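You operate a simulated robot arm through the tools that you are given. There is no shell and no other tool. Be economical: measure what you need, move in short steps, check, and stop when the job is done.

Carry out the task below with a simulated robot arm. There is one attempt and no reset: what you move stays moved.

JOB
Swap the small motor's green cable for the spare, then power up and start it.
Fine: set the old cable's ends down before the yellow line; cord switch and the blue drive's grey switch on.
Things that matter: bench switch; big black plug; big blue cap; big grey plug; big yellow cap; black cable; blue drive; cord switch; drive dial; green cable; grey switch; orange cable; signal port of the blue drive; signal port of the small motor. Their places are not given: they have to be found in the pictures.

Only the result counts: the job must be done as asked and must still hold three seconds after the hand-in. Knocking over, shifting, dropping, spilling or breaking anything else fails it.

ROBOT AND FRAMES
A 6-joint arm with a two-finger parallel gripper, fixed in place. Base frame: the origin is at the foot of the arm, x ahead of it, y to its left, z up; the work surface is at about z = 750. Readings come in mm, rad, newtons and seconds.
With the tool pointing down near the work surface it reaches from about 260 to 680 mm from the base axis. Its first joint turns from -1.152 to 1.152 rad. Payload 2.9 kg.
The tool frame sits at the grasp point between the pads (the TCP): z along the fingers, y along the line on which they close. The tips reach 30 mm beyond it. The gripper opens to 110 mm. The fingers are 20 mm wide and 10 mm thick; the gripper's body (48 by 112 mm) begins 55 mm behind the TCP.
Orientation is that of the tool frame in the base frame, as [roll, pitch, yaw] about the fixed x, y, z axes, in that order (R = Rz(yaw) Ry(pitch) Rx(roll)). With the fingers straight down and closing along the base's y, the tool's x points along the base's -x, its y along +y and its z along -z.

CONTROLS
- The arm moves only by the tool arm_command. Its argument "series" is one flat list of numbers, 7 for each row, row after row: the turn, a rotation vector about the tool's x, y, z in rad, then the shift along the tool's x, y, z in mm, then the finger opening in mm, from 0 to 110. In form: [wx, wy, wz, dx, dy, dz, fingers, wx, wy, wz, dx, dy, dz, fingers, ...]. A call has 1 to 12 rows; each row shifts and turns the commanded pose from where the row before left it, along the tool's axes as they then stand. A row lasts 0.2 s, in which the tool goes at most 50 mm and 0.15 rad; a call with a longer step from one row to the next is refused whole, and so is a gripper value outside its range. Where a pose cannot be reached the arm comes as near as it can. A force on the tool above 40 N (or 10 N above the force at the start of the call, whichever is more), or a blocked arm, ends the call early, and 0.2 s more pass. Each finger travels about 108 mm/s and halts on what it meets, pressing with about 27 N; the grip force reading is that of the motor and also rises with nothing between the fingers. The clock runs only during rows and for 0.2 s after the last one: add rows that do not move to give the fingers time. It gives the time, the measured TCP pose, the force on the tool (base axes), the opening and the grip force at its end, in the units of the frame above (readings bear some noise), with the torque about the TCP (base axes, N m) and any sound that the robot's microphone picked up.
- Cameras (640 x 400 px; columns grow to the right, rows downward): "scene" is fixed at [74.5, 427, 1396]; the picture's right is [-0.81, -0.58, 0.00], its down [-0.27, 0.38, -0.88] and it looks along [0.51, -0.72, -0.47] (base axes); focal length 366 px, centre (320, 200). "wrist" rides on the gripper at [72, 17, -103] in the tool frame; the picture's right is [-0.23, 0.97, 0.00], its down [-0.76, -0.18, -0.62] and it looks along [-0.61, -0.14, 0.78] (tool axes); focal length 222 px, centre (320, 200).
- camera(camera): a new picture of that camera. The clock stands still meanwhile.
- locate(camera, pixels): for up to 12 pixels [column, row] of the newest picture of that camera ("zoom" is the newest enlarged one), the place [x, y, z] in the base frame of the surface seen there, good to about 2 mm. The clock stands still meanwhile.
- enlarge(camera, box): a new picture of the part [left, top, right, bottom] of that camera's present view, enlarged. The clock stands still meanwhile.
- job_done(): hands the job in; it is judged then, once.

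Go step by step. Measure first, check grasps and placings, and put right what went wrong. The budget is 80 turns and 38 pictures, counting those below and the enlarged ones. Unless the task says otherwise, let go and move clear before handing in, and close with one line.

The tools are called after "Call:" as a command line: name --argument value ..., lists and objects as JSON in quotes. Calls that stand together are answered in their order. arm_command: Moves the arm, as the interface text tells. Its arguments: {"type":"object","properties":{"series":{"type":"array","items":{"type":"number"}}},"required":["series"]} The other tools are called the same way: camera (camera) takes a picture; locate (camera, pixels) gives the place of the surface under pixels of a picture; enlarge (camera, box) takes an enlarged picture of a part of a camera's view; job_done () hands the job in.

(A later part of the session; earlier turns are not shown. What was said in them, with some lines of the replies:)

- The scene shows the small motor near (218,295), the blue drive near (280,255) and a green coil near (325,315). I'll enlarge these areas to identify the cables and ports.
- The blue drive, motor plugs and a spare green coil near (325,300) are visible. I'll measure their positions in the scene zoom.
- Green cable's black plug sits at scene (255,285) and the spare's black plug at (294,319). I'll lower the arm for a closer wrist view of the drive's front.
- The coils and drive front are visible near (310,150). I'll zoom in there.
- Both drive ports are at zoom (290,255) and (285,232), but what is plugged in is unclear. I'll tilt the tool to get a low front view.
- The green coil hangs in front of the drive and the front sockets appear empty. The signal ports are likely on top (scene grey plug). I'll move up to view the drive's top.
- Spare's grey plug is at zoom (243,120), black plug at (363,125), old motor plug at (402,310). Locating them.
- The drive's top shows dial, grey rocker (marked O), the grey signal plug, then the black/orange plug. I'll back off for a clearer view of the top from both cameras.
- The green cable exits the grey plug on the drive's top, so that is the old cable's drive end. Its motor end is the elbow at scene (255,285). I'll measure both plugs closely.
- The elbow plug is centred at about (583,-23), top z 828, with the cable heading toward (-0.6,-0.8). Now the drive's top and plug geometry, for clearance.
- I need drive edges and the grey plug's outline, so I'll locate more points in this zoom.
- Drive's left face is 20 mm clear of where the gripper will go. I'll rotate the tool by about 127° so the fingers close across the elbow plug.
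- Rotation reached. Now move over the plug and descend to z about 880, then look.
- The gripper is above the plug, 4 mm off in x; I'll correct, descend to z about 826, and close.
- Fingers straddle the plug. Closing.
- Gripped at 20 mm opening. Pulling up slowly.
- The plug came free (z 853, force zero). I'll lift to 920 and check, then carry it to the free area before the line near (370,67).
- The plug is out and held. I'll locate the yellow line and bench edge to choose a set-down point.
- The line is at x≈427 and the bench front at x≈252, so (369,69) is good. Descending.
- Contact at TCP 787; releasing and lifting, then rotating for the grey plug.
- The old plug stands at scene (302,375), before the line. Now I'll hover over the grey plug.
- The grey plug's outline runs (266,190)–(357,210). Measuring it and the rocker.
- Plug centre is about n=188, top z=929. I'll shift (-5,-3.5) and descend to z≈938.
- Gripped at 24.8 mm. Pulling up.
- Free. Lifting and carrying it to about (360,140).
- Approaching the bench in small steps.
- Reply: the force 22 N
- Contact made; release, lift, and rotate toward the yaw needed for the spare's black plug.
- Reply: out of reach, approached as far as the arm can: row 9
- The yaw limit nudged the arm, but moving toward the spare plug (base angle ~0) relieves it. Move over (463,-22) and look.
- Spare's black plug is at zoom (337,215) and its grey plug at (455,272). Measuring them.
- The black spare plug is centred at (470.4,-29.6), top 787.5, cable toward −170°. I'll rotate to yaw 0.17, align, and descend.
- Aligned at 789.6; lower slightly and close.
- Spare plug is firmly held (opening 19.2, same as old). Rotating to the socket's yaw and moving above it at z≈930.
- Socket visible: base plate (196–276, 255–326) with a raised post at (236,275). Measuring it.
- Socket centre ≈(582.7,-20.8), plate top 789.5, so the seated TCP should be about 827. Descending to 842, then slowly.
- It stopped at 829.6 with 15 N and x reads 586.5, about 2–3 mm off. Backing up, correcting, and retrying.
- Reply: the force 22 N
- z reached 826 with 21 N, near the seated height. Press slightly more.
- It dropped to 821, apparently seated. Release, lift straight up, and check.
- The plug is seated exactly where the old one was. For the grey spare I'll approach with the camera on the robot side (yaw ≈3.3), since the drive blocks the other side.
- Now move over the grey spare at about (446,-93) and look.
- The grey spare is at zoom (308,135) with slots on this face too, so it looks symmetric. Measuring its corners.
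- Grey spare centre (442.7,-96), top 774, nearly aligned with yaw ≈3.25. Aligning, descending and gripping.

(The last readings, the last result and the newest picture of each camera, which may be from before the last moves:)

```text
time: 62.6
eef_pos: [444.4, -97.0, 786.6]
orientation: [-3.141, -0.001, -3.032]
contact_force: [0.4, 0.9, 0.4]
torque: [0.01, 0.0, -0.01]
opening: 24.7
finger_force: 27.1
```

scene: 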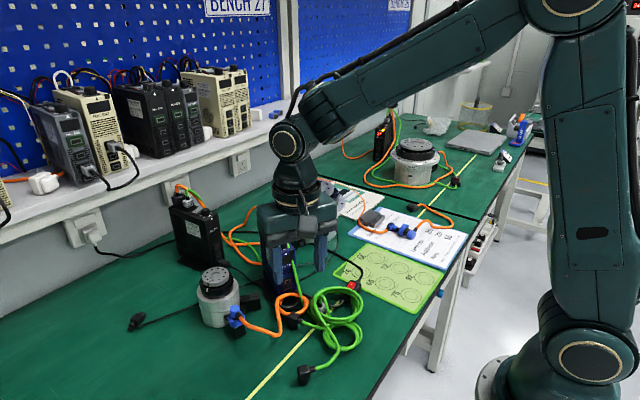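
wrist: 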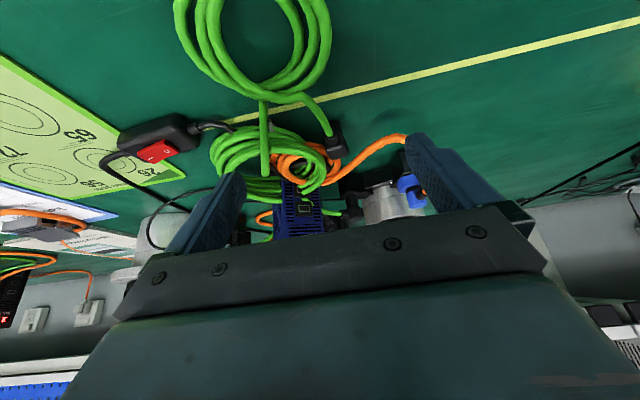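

Gripped at 24.7. Lifting, rotating to yaw 2.625 and moving above the drive's signal port.

Call:
arm_command --series '[0, 0, 0, 0, 0, -20, 15, 0, 0, 0, 0, 0, -50, 15, 0, 0, 0, 0, 0, -50, 15, 0, 0, 0, 0, 0, -50, 15, 0, 0, 0, 0, 0, -50, 15, 0, 0, 0.1252, 0, 0, 0, 15, 0, 0, 0.1252, 0, 0, 0, 15, 0, 0, 0.1252, 0, 0, 0, 15, 0, 0, 0.1252, 0, 0, 0, 15, 0, 0, 0.1252, 0, 0, 0, 15, 0, 0, 0, 0, 0, 0, 15]'

Call:
arm_command --series '[0, 0, 0, -33.8, 13.6, 0, 15, 0, 0, 0, -33.8, 13.6, 0, 15, 0, 0, 0, -33.8, 13.6, 0, 15, 0, 0, 0, -33.8, 13.6, 0, 15, 0, 0, 0, 0, 0, 0, 15]'

Call:
enlarge --camera "scene" --box '[240, 195, 320, 245]'

```text
time: 65.0
eef_pos: [443.6, -94.7, 1006.2]
orientation: [3.141, 0.0, 2.624]
contact_force: [-0.3, 0.4, -0.2]
torque: [0.01, -0.01, -0.01]
opening: 24.8
finger_force: 27.2
```

```text
time: 66.2
eef_pos: [590.4, -114.9, 1005.1]
orientation: [-3.14, -0.001, 2.627]
contact_force: [-0.8, 0.2, -1.3]
torque: [0.02, -0.01, -0.02]
opening: 24.8
finger_force: 26.8
```

```text
8.00 times, centred on (280, 220) of scene
```

zoom: 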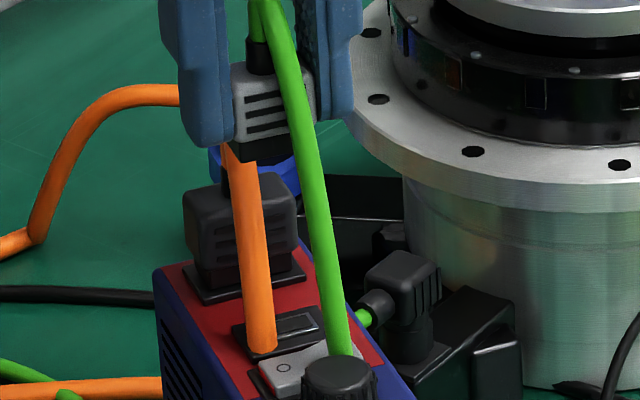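

Socket plate at (232–325, 306–355) and the held plug at (270,110). Measuring both.

Call:
locate --camera "zoom" --pixels '[[235, 330], [312, 309], [323, 325], [240, 343], [297, 325], [283, 332], [316, 318], [238, 88], [243, 135], [250, 72], [262, 140], [312, 120]]'

```text
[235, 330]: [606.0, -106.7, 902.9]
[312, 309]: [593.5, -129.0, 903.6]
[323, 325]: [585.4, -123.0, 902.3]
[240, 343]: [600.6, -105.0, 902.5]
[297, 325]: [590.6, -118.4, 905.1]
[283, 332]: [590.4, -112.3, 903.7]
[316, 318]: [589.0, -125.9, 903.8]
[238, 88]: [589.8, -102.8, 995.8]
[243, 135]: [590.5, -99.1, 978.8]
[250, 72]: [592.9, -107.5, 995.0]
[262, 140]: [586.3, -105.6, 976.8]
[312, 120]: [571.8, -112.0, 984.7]
```

Held plug is aligned within about 1–2 mm of the old plug's position. Nudge x −1.5, descend to ~948, then insert slowly.

Call:
arm_command --series '[0, 0, 0, -1.5, 0, 0, 15, 0, 0, 0, 0, 0, 30, 15, 0, 0, 0, 0, 0, 22, 15, 0, 0, 0, 0, 0, 0, 15]'

Call:
arm_command --series '[0, 0, 0, 0, 0, 3, 15, 0, 0, 0, 0, 0, 3, 15, 0, 0, 0, 0, 0, 3, 15, 0, 0, 0, 0, 0, 2, 15, 0, 0, 0, 0, 0, 2, 15]'

```text
time: 67.2
eef_pos: [589.9, -115.5, 954.4]
orientation: [-3.141, -0.001, 2.628]
contact_force: [0.3, -0.3, -0.6]
torque: [0.03, 0.01, 0.02]
opening: 24.7
finger_force: 27.2
```

```text
time: 68.4
eef_pos: [590.0, -115.8, 940.4]
orientation: [3.14, 0.0, 2.627]
contact_force: [0.3, -0.2, -1.6]
torque: [-0.01, 0.02, -0.02]
opening: 24.9
finger_force: 27.1
```

No contact yet at 940.4; continue down.

Call:
arm_command --series '[0, 0, 0, 0, 0, 1.5, 15, 0, 0, 0, 0, 0, 1.5, 15, 0, 0, 0, 0, 0, 0, 15]'

```text
time: 69.2
eef_pos: [591.5, -114.8, 939.5]
orientation: [3.141, 0.001, 2.628]
contact_force: [-2.1, 2.1, 12.1]
torque: [0.09, 0.24, -0.04]
opening: 24.7
finger_force: 26.7
```

Call:
arm_command --series '[0, 0, 0, 0, 0, 1.5, 15, 0, 0, 0, 0, 0, 1.5, 15, 0, 0, 0, 0, 0, 0, 15]'

```text
time: 70.0
eef_pos: [591.7, -115.6, 936.4]
orientation: [3.141, 0.002, 2.626]
contact_force: [-1.4, 4.0, 21.4]
torque: [0.06, 0.02, -0.04]
opening: 24.7
finger_force: 26.4
```

z 936.4 at 21 N — likely seating. One more small press, then release and inspect.

Call:
arm_command --series '[0, 0, 0, 0, 0, 1.5, 15, 0, 0, 0, 0, 0, 0, 15]'

```text
time: 70.6
eef_pos: [591.6, -116.3, 935.9]
orientation: [3.139, 0.004, 2.627]
contact_force: [5.9, 6.4, 21.1]
torque: [0.14, -0.14, -0.03]
opening: 24.7
finger_force: 27.0
```

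Release and lift, then view plug and rocker from the wrist.

Call:
arm_command --series '[0, 0, 0, 0, 0, -1, 35, 0, 0, 0, 0, 0, 0, 50, 0, 0, 0, 0, 0, -20, 50, 0, 0, 0, 0, 0, -40, 50, 0, 0, 0, 25, 0, -20, 50, 0, 0, 0, 0, 0, 0, 50]'

Call:
enlarge --camera "wrist" --box '[240, 90, 400, 220]'

Call:
locate --camera "zoom" --pixels '[[270, 196], [350, 177], [279, 234], [325, 188]]'

```text
time: 72.0
eef_pos: [568.4, -102.1, 1015.6]
orientation: [3.14, -0.001, 2.628]
contact_force: [-0.3, 0.9, -0.3]
torque: [0.02, -0.02, -0.01]
opening: 50.1
finger_force: 0.0
```

```text
3.08 times, centred on (320, 155) of wrist
```

zoom: 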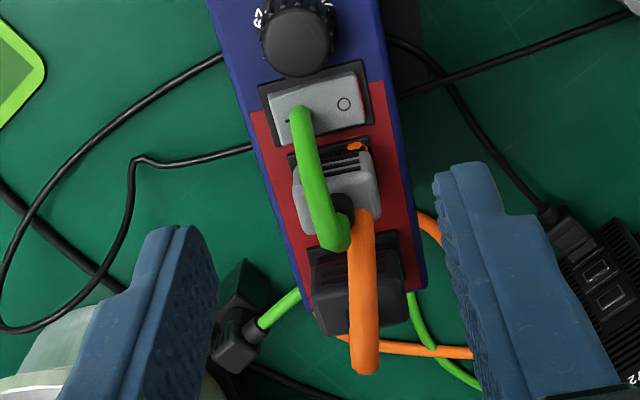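

```text
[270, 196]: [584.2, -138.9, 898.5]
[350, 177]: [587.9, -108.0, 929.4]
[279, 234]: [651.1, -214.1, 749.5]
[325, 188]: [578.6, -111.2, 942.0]
```

Grey plug top is at z 929.4, the same as the old one, so it is seated. Now measuring the rocker, dial and plug edges for pressing the "–" (on) end.

Call:
locate --camera "zoom" --pixels '[[274, 102], [285, 138], [275, 120], [343, 104], [325, 95], [353, 80], [364, 118], [320, 125], [300, 74], [330, 148], [310, 140], [328, 50]]'

```text
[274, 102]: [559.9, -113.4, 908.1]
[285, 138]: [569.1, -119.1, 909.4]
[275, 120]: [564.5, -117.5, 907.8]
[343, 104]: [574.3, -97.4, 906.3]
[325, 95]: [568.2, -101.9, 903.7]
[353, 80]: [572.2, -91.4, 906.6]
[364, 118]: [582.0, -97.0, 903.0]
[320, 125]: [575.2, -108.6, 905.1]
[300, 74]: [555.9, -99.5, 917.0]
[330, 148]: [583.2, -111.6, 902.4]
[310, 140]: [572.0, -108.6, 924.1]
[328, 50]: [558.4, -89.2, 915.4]
```

The "–" end is up at (564.5,-116.5,908), with 5 mm clearance each side for closed fingers. I'll do the cord switch first: move above it and look.

Call:
arm_command --series '[0, 0, 0, 19.2, -36, 0, 40, 0, 0, 0, 19.2, -36, 0, 20, 0, 0, 0, 19.2, -36, 0, 0, 0, 0, 0, 19.2, -36, 0, 0, 0, 0, -0.129, 0, 0, 0, 0, 0, 0, -0.129, 0, 0, 0, 0, 0, 0, -0.129, 0, 0, 0, 0, 0, 0, -0.129, 0, 0, 0, 0, 0, 0, 0, 0, 0, 45, 0, 0, 0, 0, 0, 0, 45, 0, 0, 0, 0, 0, 0, 30, 0, 0, 0, 0, 0, 0, 0, 0]'

Call:
enlarge --camera "wrist" --box '[240, 70, 400, 200]'

```text
time: 74.6
eef_pos: [430.4, -190.7, 894.9]
orientation: [3.142, 0.0, 3.141]
contact_force: [0.9, 0.4, -0.4]
torque: [-0.01, 0.01, 0.0]
opening: 0.0
finger_force: 27.0
```

```text
3.08 times, centred on (320, 135) of wrist
```

zoom: 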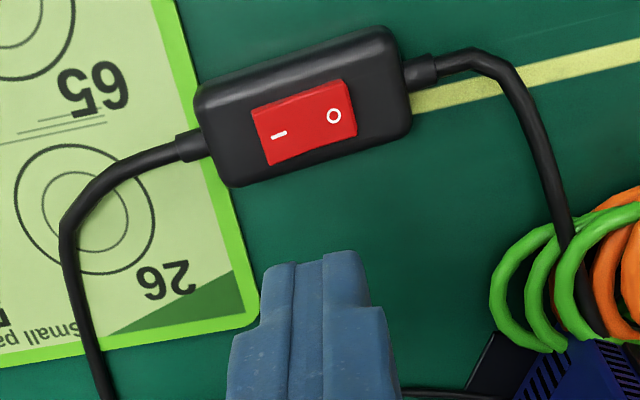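

Call:
locate --camera "zoom" --pixels '[[257, 112], [270, 160], [340, 84], [353, 130], [265, 135], [277, 134], [334, 116], [305, 122], [346, 106], [235, 165], [210, 90], [395, 125]]'

```text
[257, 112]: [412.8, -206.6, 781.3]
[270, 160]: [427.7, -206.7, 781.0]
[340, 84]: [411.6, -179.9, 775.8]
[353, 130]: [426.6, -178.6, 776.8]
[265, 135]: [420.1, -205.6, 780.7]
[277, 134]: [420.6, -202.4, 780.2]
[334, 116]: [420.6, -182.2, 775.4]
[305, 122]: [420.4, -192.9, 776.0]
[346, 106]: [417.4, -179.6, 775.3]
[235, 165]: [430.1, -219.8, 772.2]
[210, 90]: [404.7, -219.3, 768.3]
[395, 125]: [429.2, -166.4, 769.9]
```

The "–" end of the cord switch is up at (420,-206,781); O end is down, so it is off. Closed fingertips will press there.

Call:
arm_command --series '[0, 0, 0, 10.4, -15.3, 0, 0, 0, 0, 0, 0, 0, 40, 0, 0, 0, 0, 0, 0, 35, 0, 0, 0, 0, 0, 0, 0, 0]'

Call:
arm_command --series '[0, 0, 0, 0, 0, 4, 0, 0, 0, 0, 0, 0, 3, 0, 0, 0, 0, 0, 0, 2, 0, 0, 0, 0, 0, 0, 2, 0]'

```text
time: 75.6
eef_pos: [417.7, -205.6, 821.3]
orientation: [3.14, -0.002, 3.141]
contact_force: [-0.4, -0.5, -1.2]
torque: [-0.03, 0.02, -0.02]
opening: 0.0
finger_force: 26.9
```

```text
time: 76.6
eef_pos: [420.7, -205.1, 809.8]
orientation: [3.14, 0.0, 3.141]
contact_force: [0.2, -0.5, 1.6]
torque: [-0.01, 0.02, -0.01]
opening: 0.1
finger_force: 26.7
```

Call:
arm_command --series '[0, 0, 0, 0, 0, 2, 0, 0, 0, 0, 0, 0, 1.5, 0, 0, 0, 0, 0, 0, 0, 0]'

```text
time: 77.4
eef_pos: [419.7, -206.9, 807.7]
orientation: [-3.14, 0.003, 3.141]
contact_force: [-5.9, 3.5, 35.2]
torque: [0.32, 0.3, 0.01]
opening: 0.1
finger_force: 27.3
```

Pressed with 35 N. Lift back and check the rocker.

Call:
arm_command --series '[0, 0, 0, 0, 0, -6, 0, 0, 0, 0, 0, 0, -40, 0, 0, 0, 0, 0, 0, -40, 0, 0, 0, 0, -10, 15, 0, 0, 0, 0, 0, 0, 0, 0, 0]'

Call:
enlarge --camera "wrist" --box '[240, 70, 400, 200]'

Call:
locate --camera "zoom" --pixels '[[257, 112], [270, 160], [340, 84], [353, 130], [265, 135], [346, 106]]'

```text
time: 78.6
eef_pos: [430.6, -191.0, 890.4]
orientation: [-3.14, 0.001, 3.14]
contact_force: [-0.5, -0.2, -0.1]
torque: [-0.03, -0.01, -0.03]
opening: 0.0
finger_force: 27.1
```

```text
3.08 times, centred on (320, 135) of wrist
```

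zoom: 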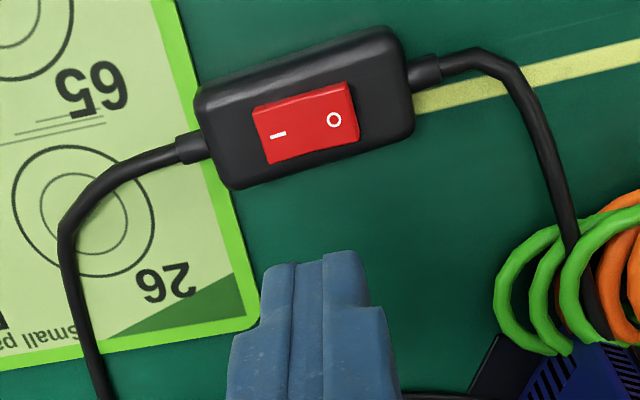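

```text
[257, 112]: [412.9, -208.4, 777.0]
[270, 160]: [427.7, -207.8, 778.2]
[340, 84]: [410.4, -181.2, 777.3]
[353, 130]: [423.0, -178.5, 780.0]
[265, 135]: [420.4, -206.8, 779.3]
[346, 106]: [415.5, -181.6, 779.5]
```

The rocker moved (I end 781→778, O end 776→779), but I want certainty, so more interior points.

Call:
locate --camera "zoom" --pixels '[[268, 120], [270, 128], [272, 142], [275, 150], [285, 140], [282, 120], [345, 95], [348, 105], [350, 115], [350, 128], [335, 100], [340, 130]]'

```text
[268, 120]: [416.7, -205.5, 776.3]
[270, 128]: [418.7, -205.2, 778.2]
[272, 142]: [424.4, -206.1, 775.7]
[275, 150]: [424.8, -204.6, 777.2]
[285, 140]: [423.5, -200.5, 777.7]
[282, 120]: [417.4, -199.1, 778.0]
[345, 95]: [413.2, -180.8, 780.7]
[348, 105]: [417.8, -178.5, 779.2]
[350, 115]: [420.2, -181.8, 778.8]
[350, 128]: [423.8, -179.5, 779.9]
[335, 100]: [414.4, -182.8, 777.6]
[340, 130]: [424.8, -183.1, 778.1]
```

Averages now: I end 777.2, O end 779.4 — flipped to on. Next, the grey rocker: rise, rotate to yaw 2.627, and go above its "–" end.

Call:
arm_command --series '[0, 0, 0, 0, 0, -45, 0, 0, 0, 0, 0, 0, -45, 0, 0, 0, 0, 0, 0, -20, 0, 0, 0, 0.129, 0, 0, 0, 0, 0, 0, 0.129, 0, 0, 0, 0, 0, 0, 0.129, 0, 0, 0, 0, 0, 0, 0.129, 0, 0, 0, 0, 0, 0, 0, -19.4, 32.6, 0, 0, 0, 0, 0, -19.4, 32.6, 0, 0, 0, 0, 0, -19.4, 32.6, 0, 0, 0, 0, 0, -19.4, 32.6, 0, 0, 0, 0, 0, 0, 0, 0, 0]'

Call:
arm_command --series '[0, 0, 0, 0, 0, 25, 0, 0, 0, 0, 0, 0, 20, 0, 0, 0, 0, 0, 0, 0, 0]'

Call:
arm_command --series '[0, 0, 0, 0, 0, 0, 0]'

Call:
enlarge --camera "scene" --box '[240, 205, 320, 255]'

```text
time: 81.2
eef_pos: [564.3, -114.6, 1000.8]
orientation: [-3.141, 0.0, 2.625]
contact_force: [-0.1, 0.0, 0.2]
torque: [0.02, 0.0, 0.0]
opening: 0.0
finger_force: 26.6
```

```text
time: 82.0
eef_pos: [562.3, -115.3, 955.5]
orientation: [3.141, 0.001, 2.628]
contact_force: [-0.3, 0.0, -1.0]
torque: [0.03, 0.01, -0.02]
opening: 0.2
finger_force: 26.8
```

```text
time: 82.4
eef_pos: [561.5, -115.5, 956.2]
orientation: [3.141, 0.0, 2.627]
contact_force: [-0.2, -0.3, 0.0]
torque: [-0.04, 0.02, -0.01]
opening: 0.0
finger_force: 27.3
```

```text
8.00 times, centred on (280, 230) of scene
```

zoom: 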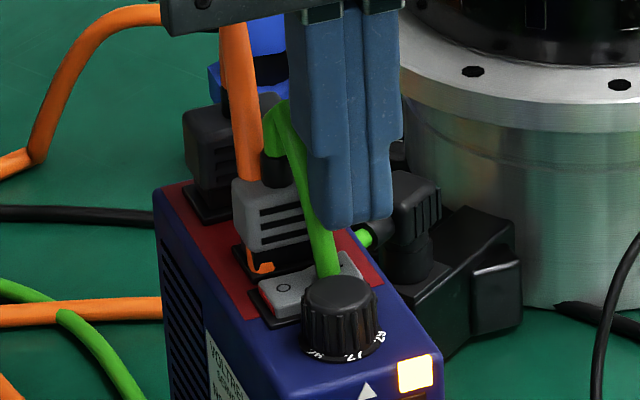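

The drive's lamp is lit amber, so power is on. Pressing the rocker's "–" end now.

Call:
arm_command --series '[0, 0, 0, 0, 0, 8, 0, 0, 0, 0, 0, 0, 6, 0, 0, 0, 0, 0, 0, 2, 0, 0, 0, 0, 0, 0, 2, 0]'

Call:
arm_command --series '[0, 0, 0, 0, 0, 1.5, 0, 0, 0, 0, 0, 0, 1.5, 0, 0, 0, 0, 0, 0, 0, 0]'

```text
time: 83.4
eef_pos: [561.3, -116.0, 939.2]
orientation: [3.141, 0.001, 2.626]
contact_force: [0.8, -1.5, 0.8]
torque: [-0.01, 0.03, 0.01]
opening: 0.1
finger_force: 27.3
```

```text
time: 84.2
eef_pos: [562.1, -115.5, 936.3]
orientation: [3.141, 0.002, 2.626]
contact_force: [-4.7, 0.7, 12.7]
torque: [0.11, 0.08, 0.1]
opening: 0.0
finger_force: 27.0
```

Call:
arm_command --series '[0, 0, 0, 0, 0, 1.5, 0, 0, 0, 0, 0, 0, 1.5, 0, 0, 0, 0, 0, 0, 0, 0]'

```text
time: 84.9
eef_pos: [562.0, -117.2, 936.2]
orientation: [3.14, 0.003, 2.627]
contact_force: [-5.9, 0.0, 8.1]
torque: [0.08, 0.18, 0.08]
opening: 0.0
finger_force: 27.4
stopped in row 3: the force on the tool passed its limit at 41 N (the readings are from after the stop); the commanded pose is now the measured one
```

The press passed 41 N and stopped. Lift and check the rocker and lamp.

Call:
arm_command --series '[0, 0, 0, 0, 0, -8, 0, 0, 0, 0, 0, 0, -40, 0, 0, 0, 0, 0, 0, -40, 0, 0, 0, 0, 10, 0, 0, 0, 0, 0, 0, 0, 0, 0, 0]'

Call:
enlarge --camera "wrist" --box '[240, 70, 400, 200]'

```text
time: 86.1
eef_pos: [553.8, -110.9, 1025.4]
orientation: [3.139, 0.003, 2.628]
contact_force: [0.6, 0.7, -1.2]
torque: [0.0, 0.01, -0.03]
opening: 0.0
finger_force: 27.0
```

```text
3.08 times, centred on (320, 135) of wrist
```

zoom: 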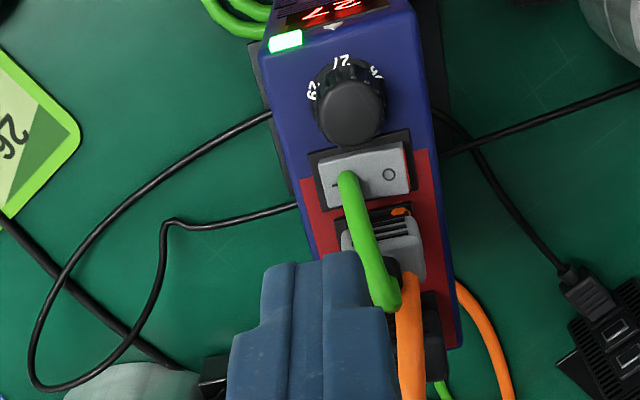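

The lamp is green and the display is lit: running. I'll move clear toward the robot side and take a last look.

Call:
arm_command --series '[0, 0, 0, 0, 0, -45, 30, 0, 0, 0, 0, 0, -45, 60, 0, 0, 0, 40, 0, 0, 60, 0, 0, 0, 40, 0, 0, 60, 0, 0, 0, 40, -20, 0, 60, 0, 0, 0, 0, -40, 0, 60, 0, 0, 0, 0, -40, 0, 60, 0, 0, 0, 0, 0, 0, 60]'

Call:
camera --camera "scene"

Call:
enlarge --camera "scene" --box '[190, 200, 370, 390]'

```text
time: 87.9
eef_pos: [398.5, -139.8, 1111.8]
orientation: [3.14, 0.004, 2.626]
contact_force: [-0.5, 0.9, -0.1]
torque: [0.0, 0.02, 0.02]
opening: 60.0
finger_force: 0.0
```

```text
3 pictures are left
```

scene: 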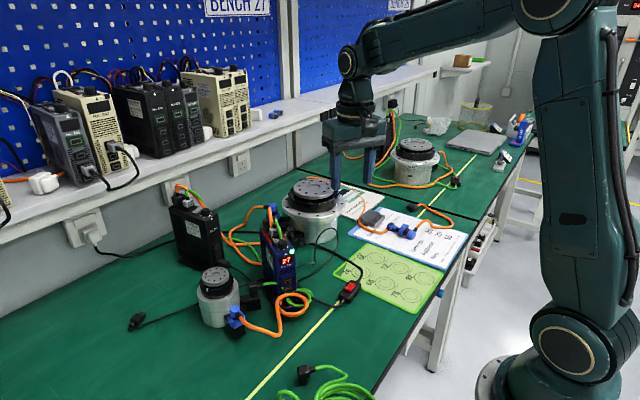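

```text
2.11 times, centred on (280, 295) of scene
```

zoom: 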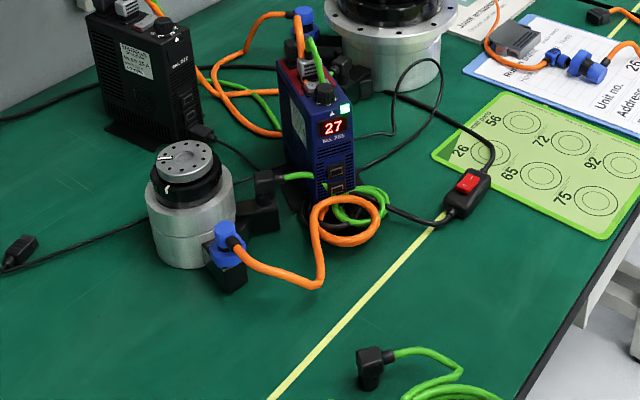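

Lamp green, display "27", old black plug before the line. I'll wait a moment and compare the motor mark to confirm it turns.

Call:
enlarge --camera "scene" --box '[190, 255, 260, 305]'

Call:
arm_command --series '[0, 0, 0, 0, 0, 0, 60, 0, 0, 0, 0, 0, 0, 60]'

Call:
enlarge --camera "scene" --box '[190, 255, 260, 305]'

```text
8.00 times, centred on (225, 280) of scene
```

zoom: 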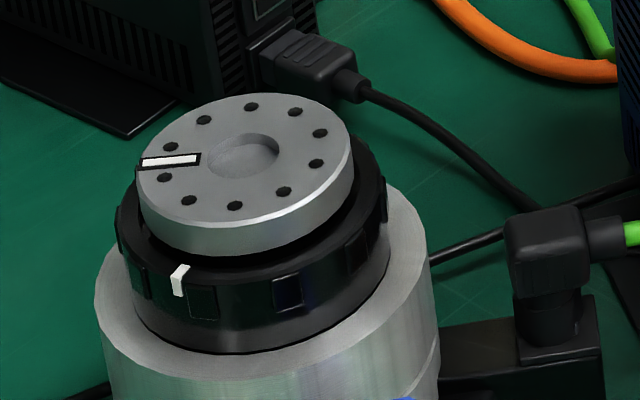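

```text
time: 88.5
eef_pos: [398.4, -139.6, 1112.4]
orientation: [3.139, 0.005, 2.626]
contact_force: [-0.2, 0.6, -0.2]
torque: [-0.03, -0.02, -0.02]
opening: 60.1
finger_force: 0.1
```

```text
8.00 times, centred on (225, 280) of scene
```

zoom: 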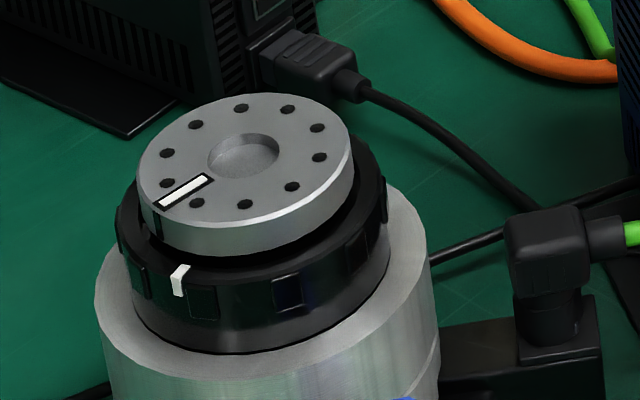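

The motor mark moved between the two pictures, so the motor is turning with both plugs seated and both switches on. Handing in.

Call:
job_done

```text
The job is handed in.
```

The small motor's green cable is swapped for the spare, both ends of the old one are set down before the yellow line, the cord switch and grey switch are on, and the motor is running.
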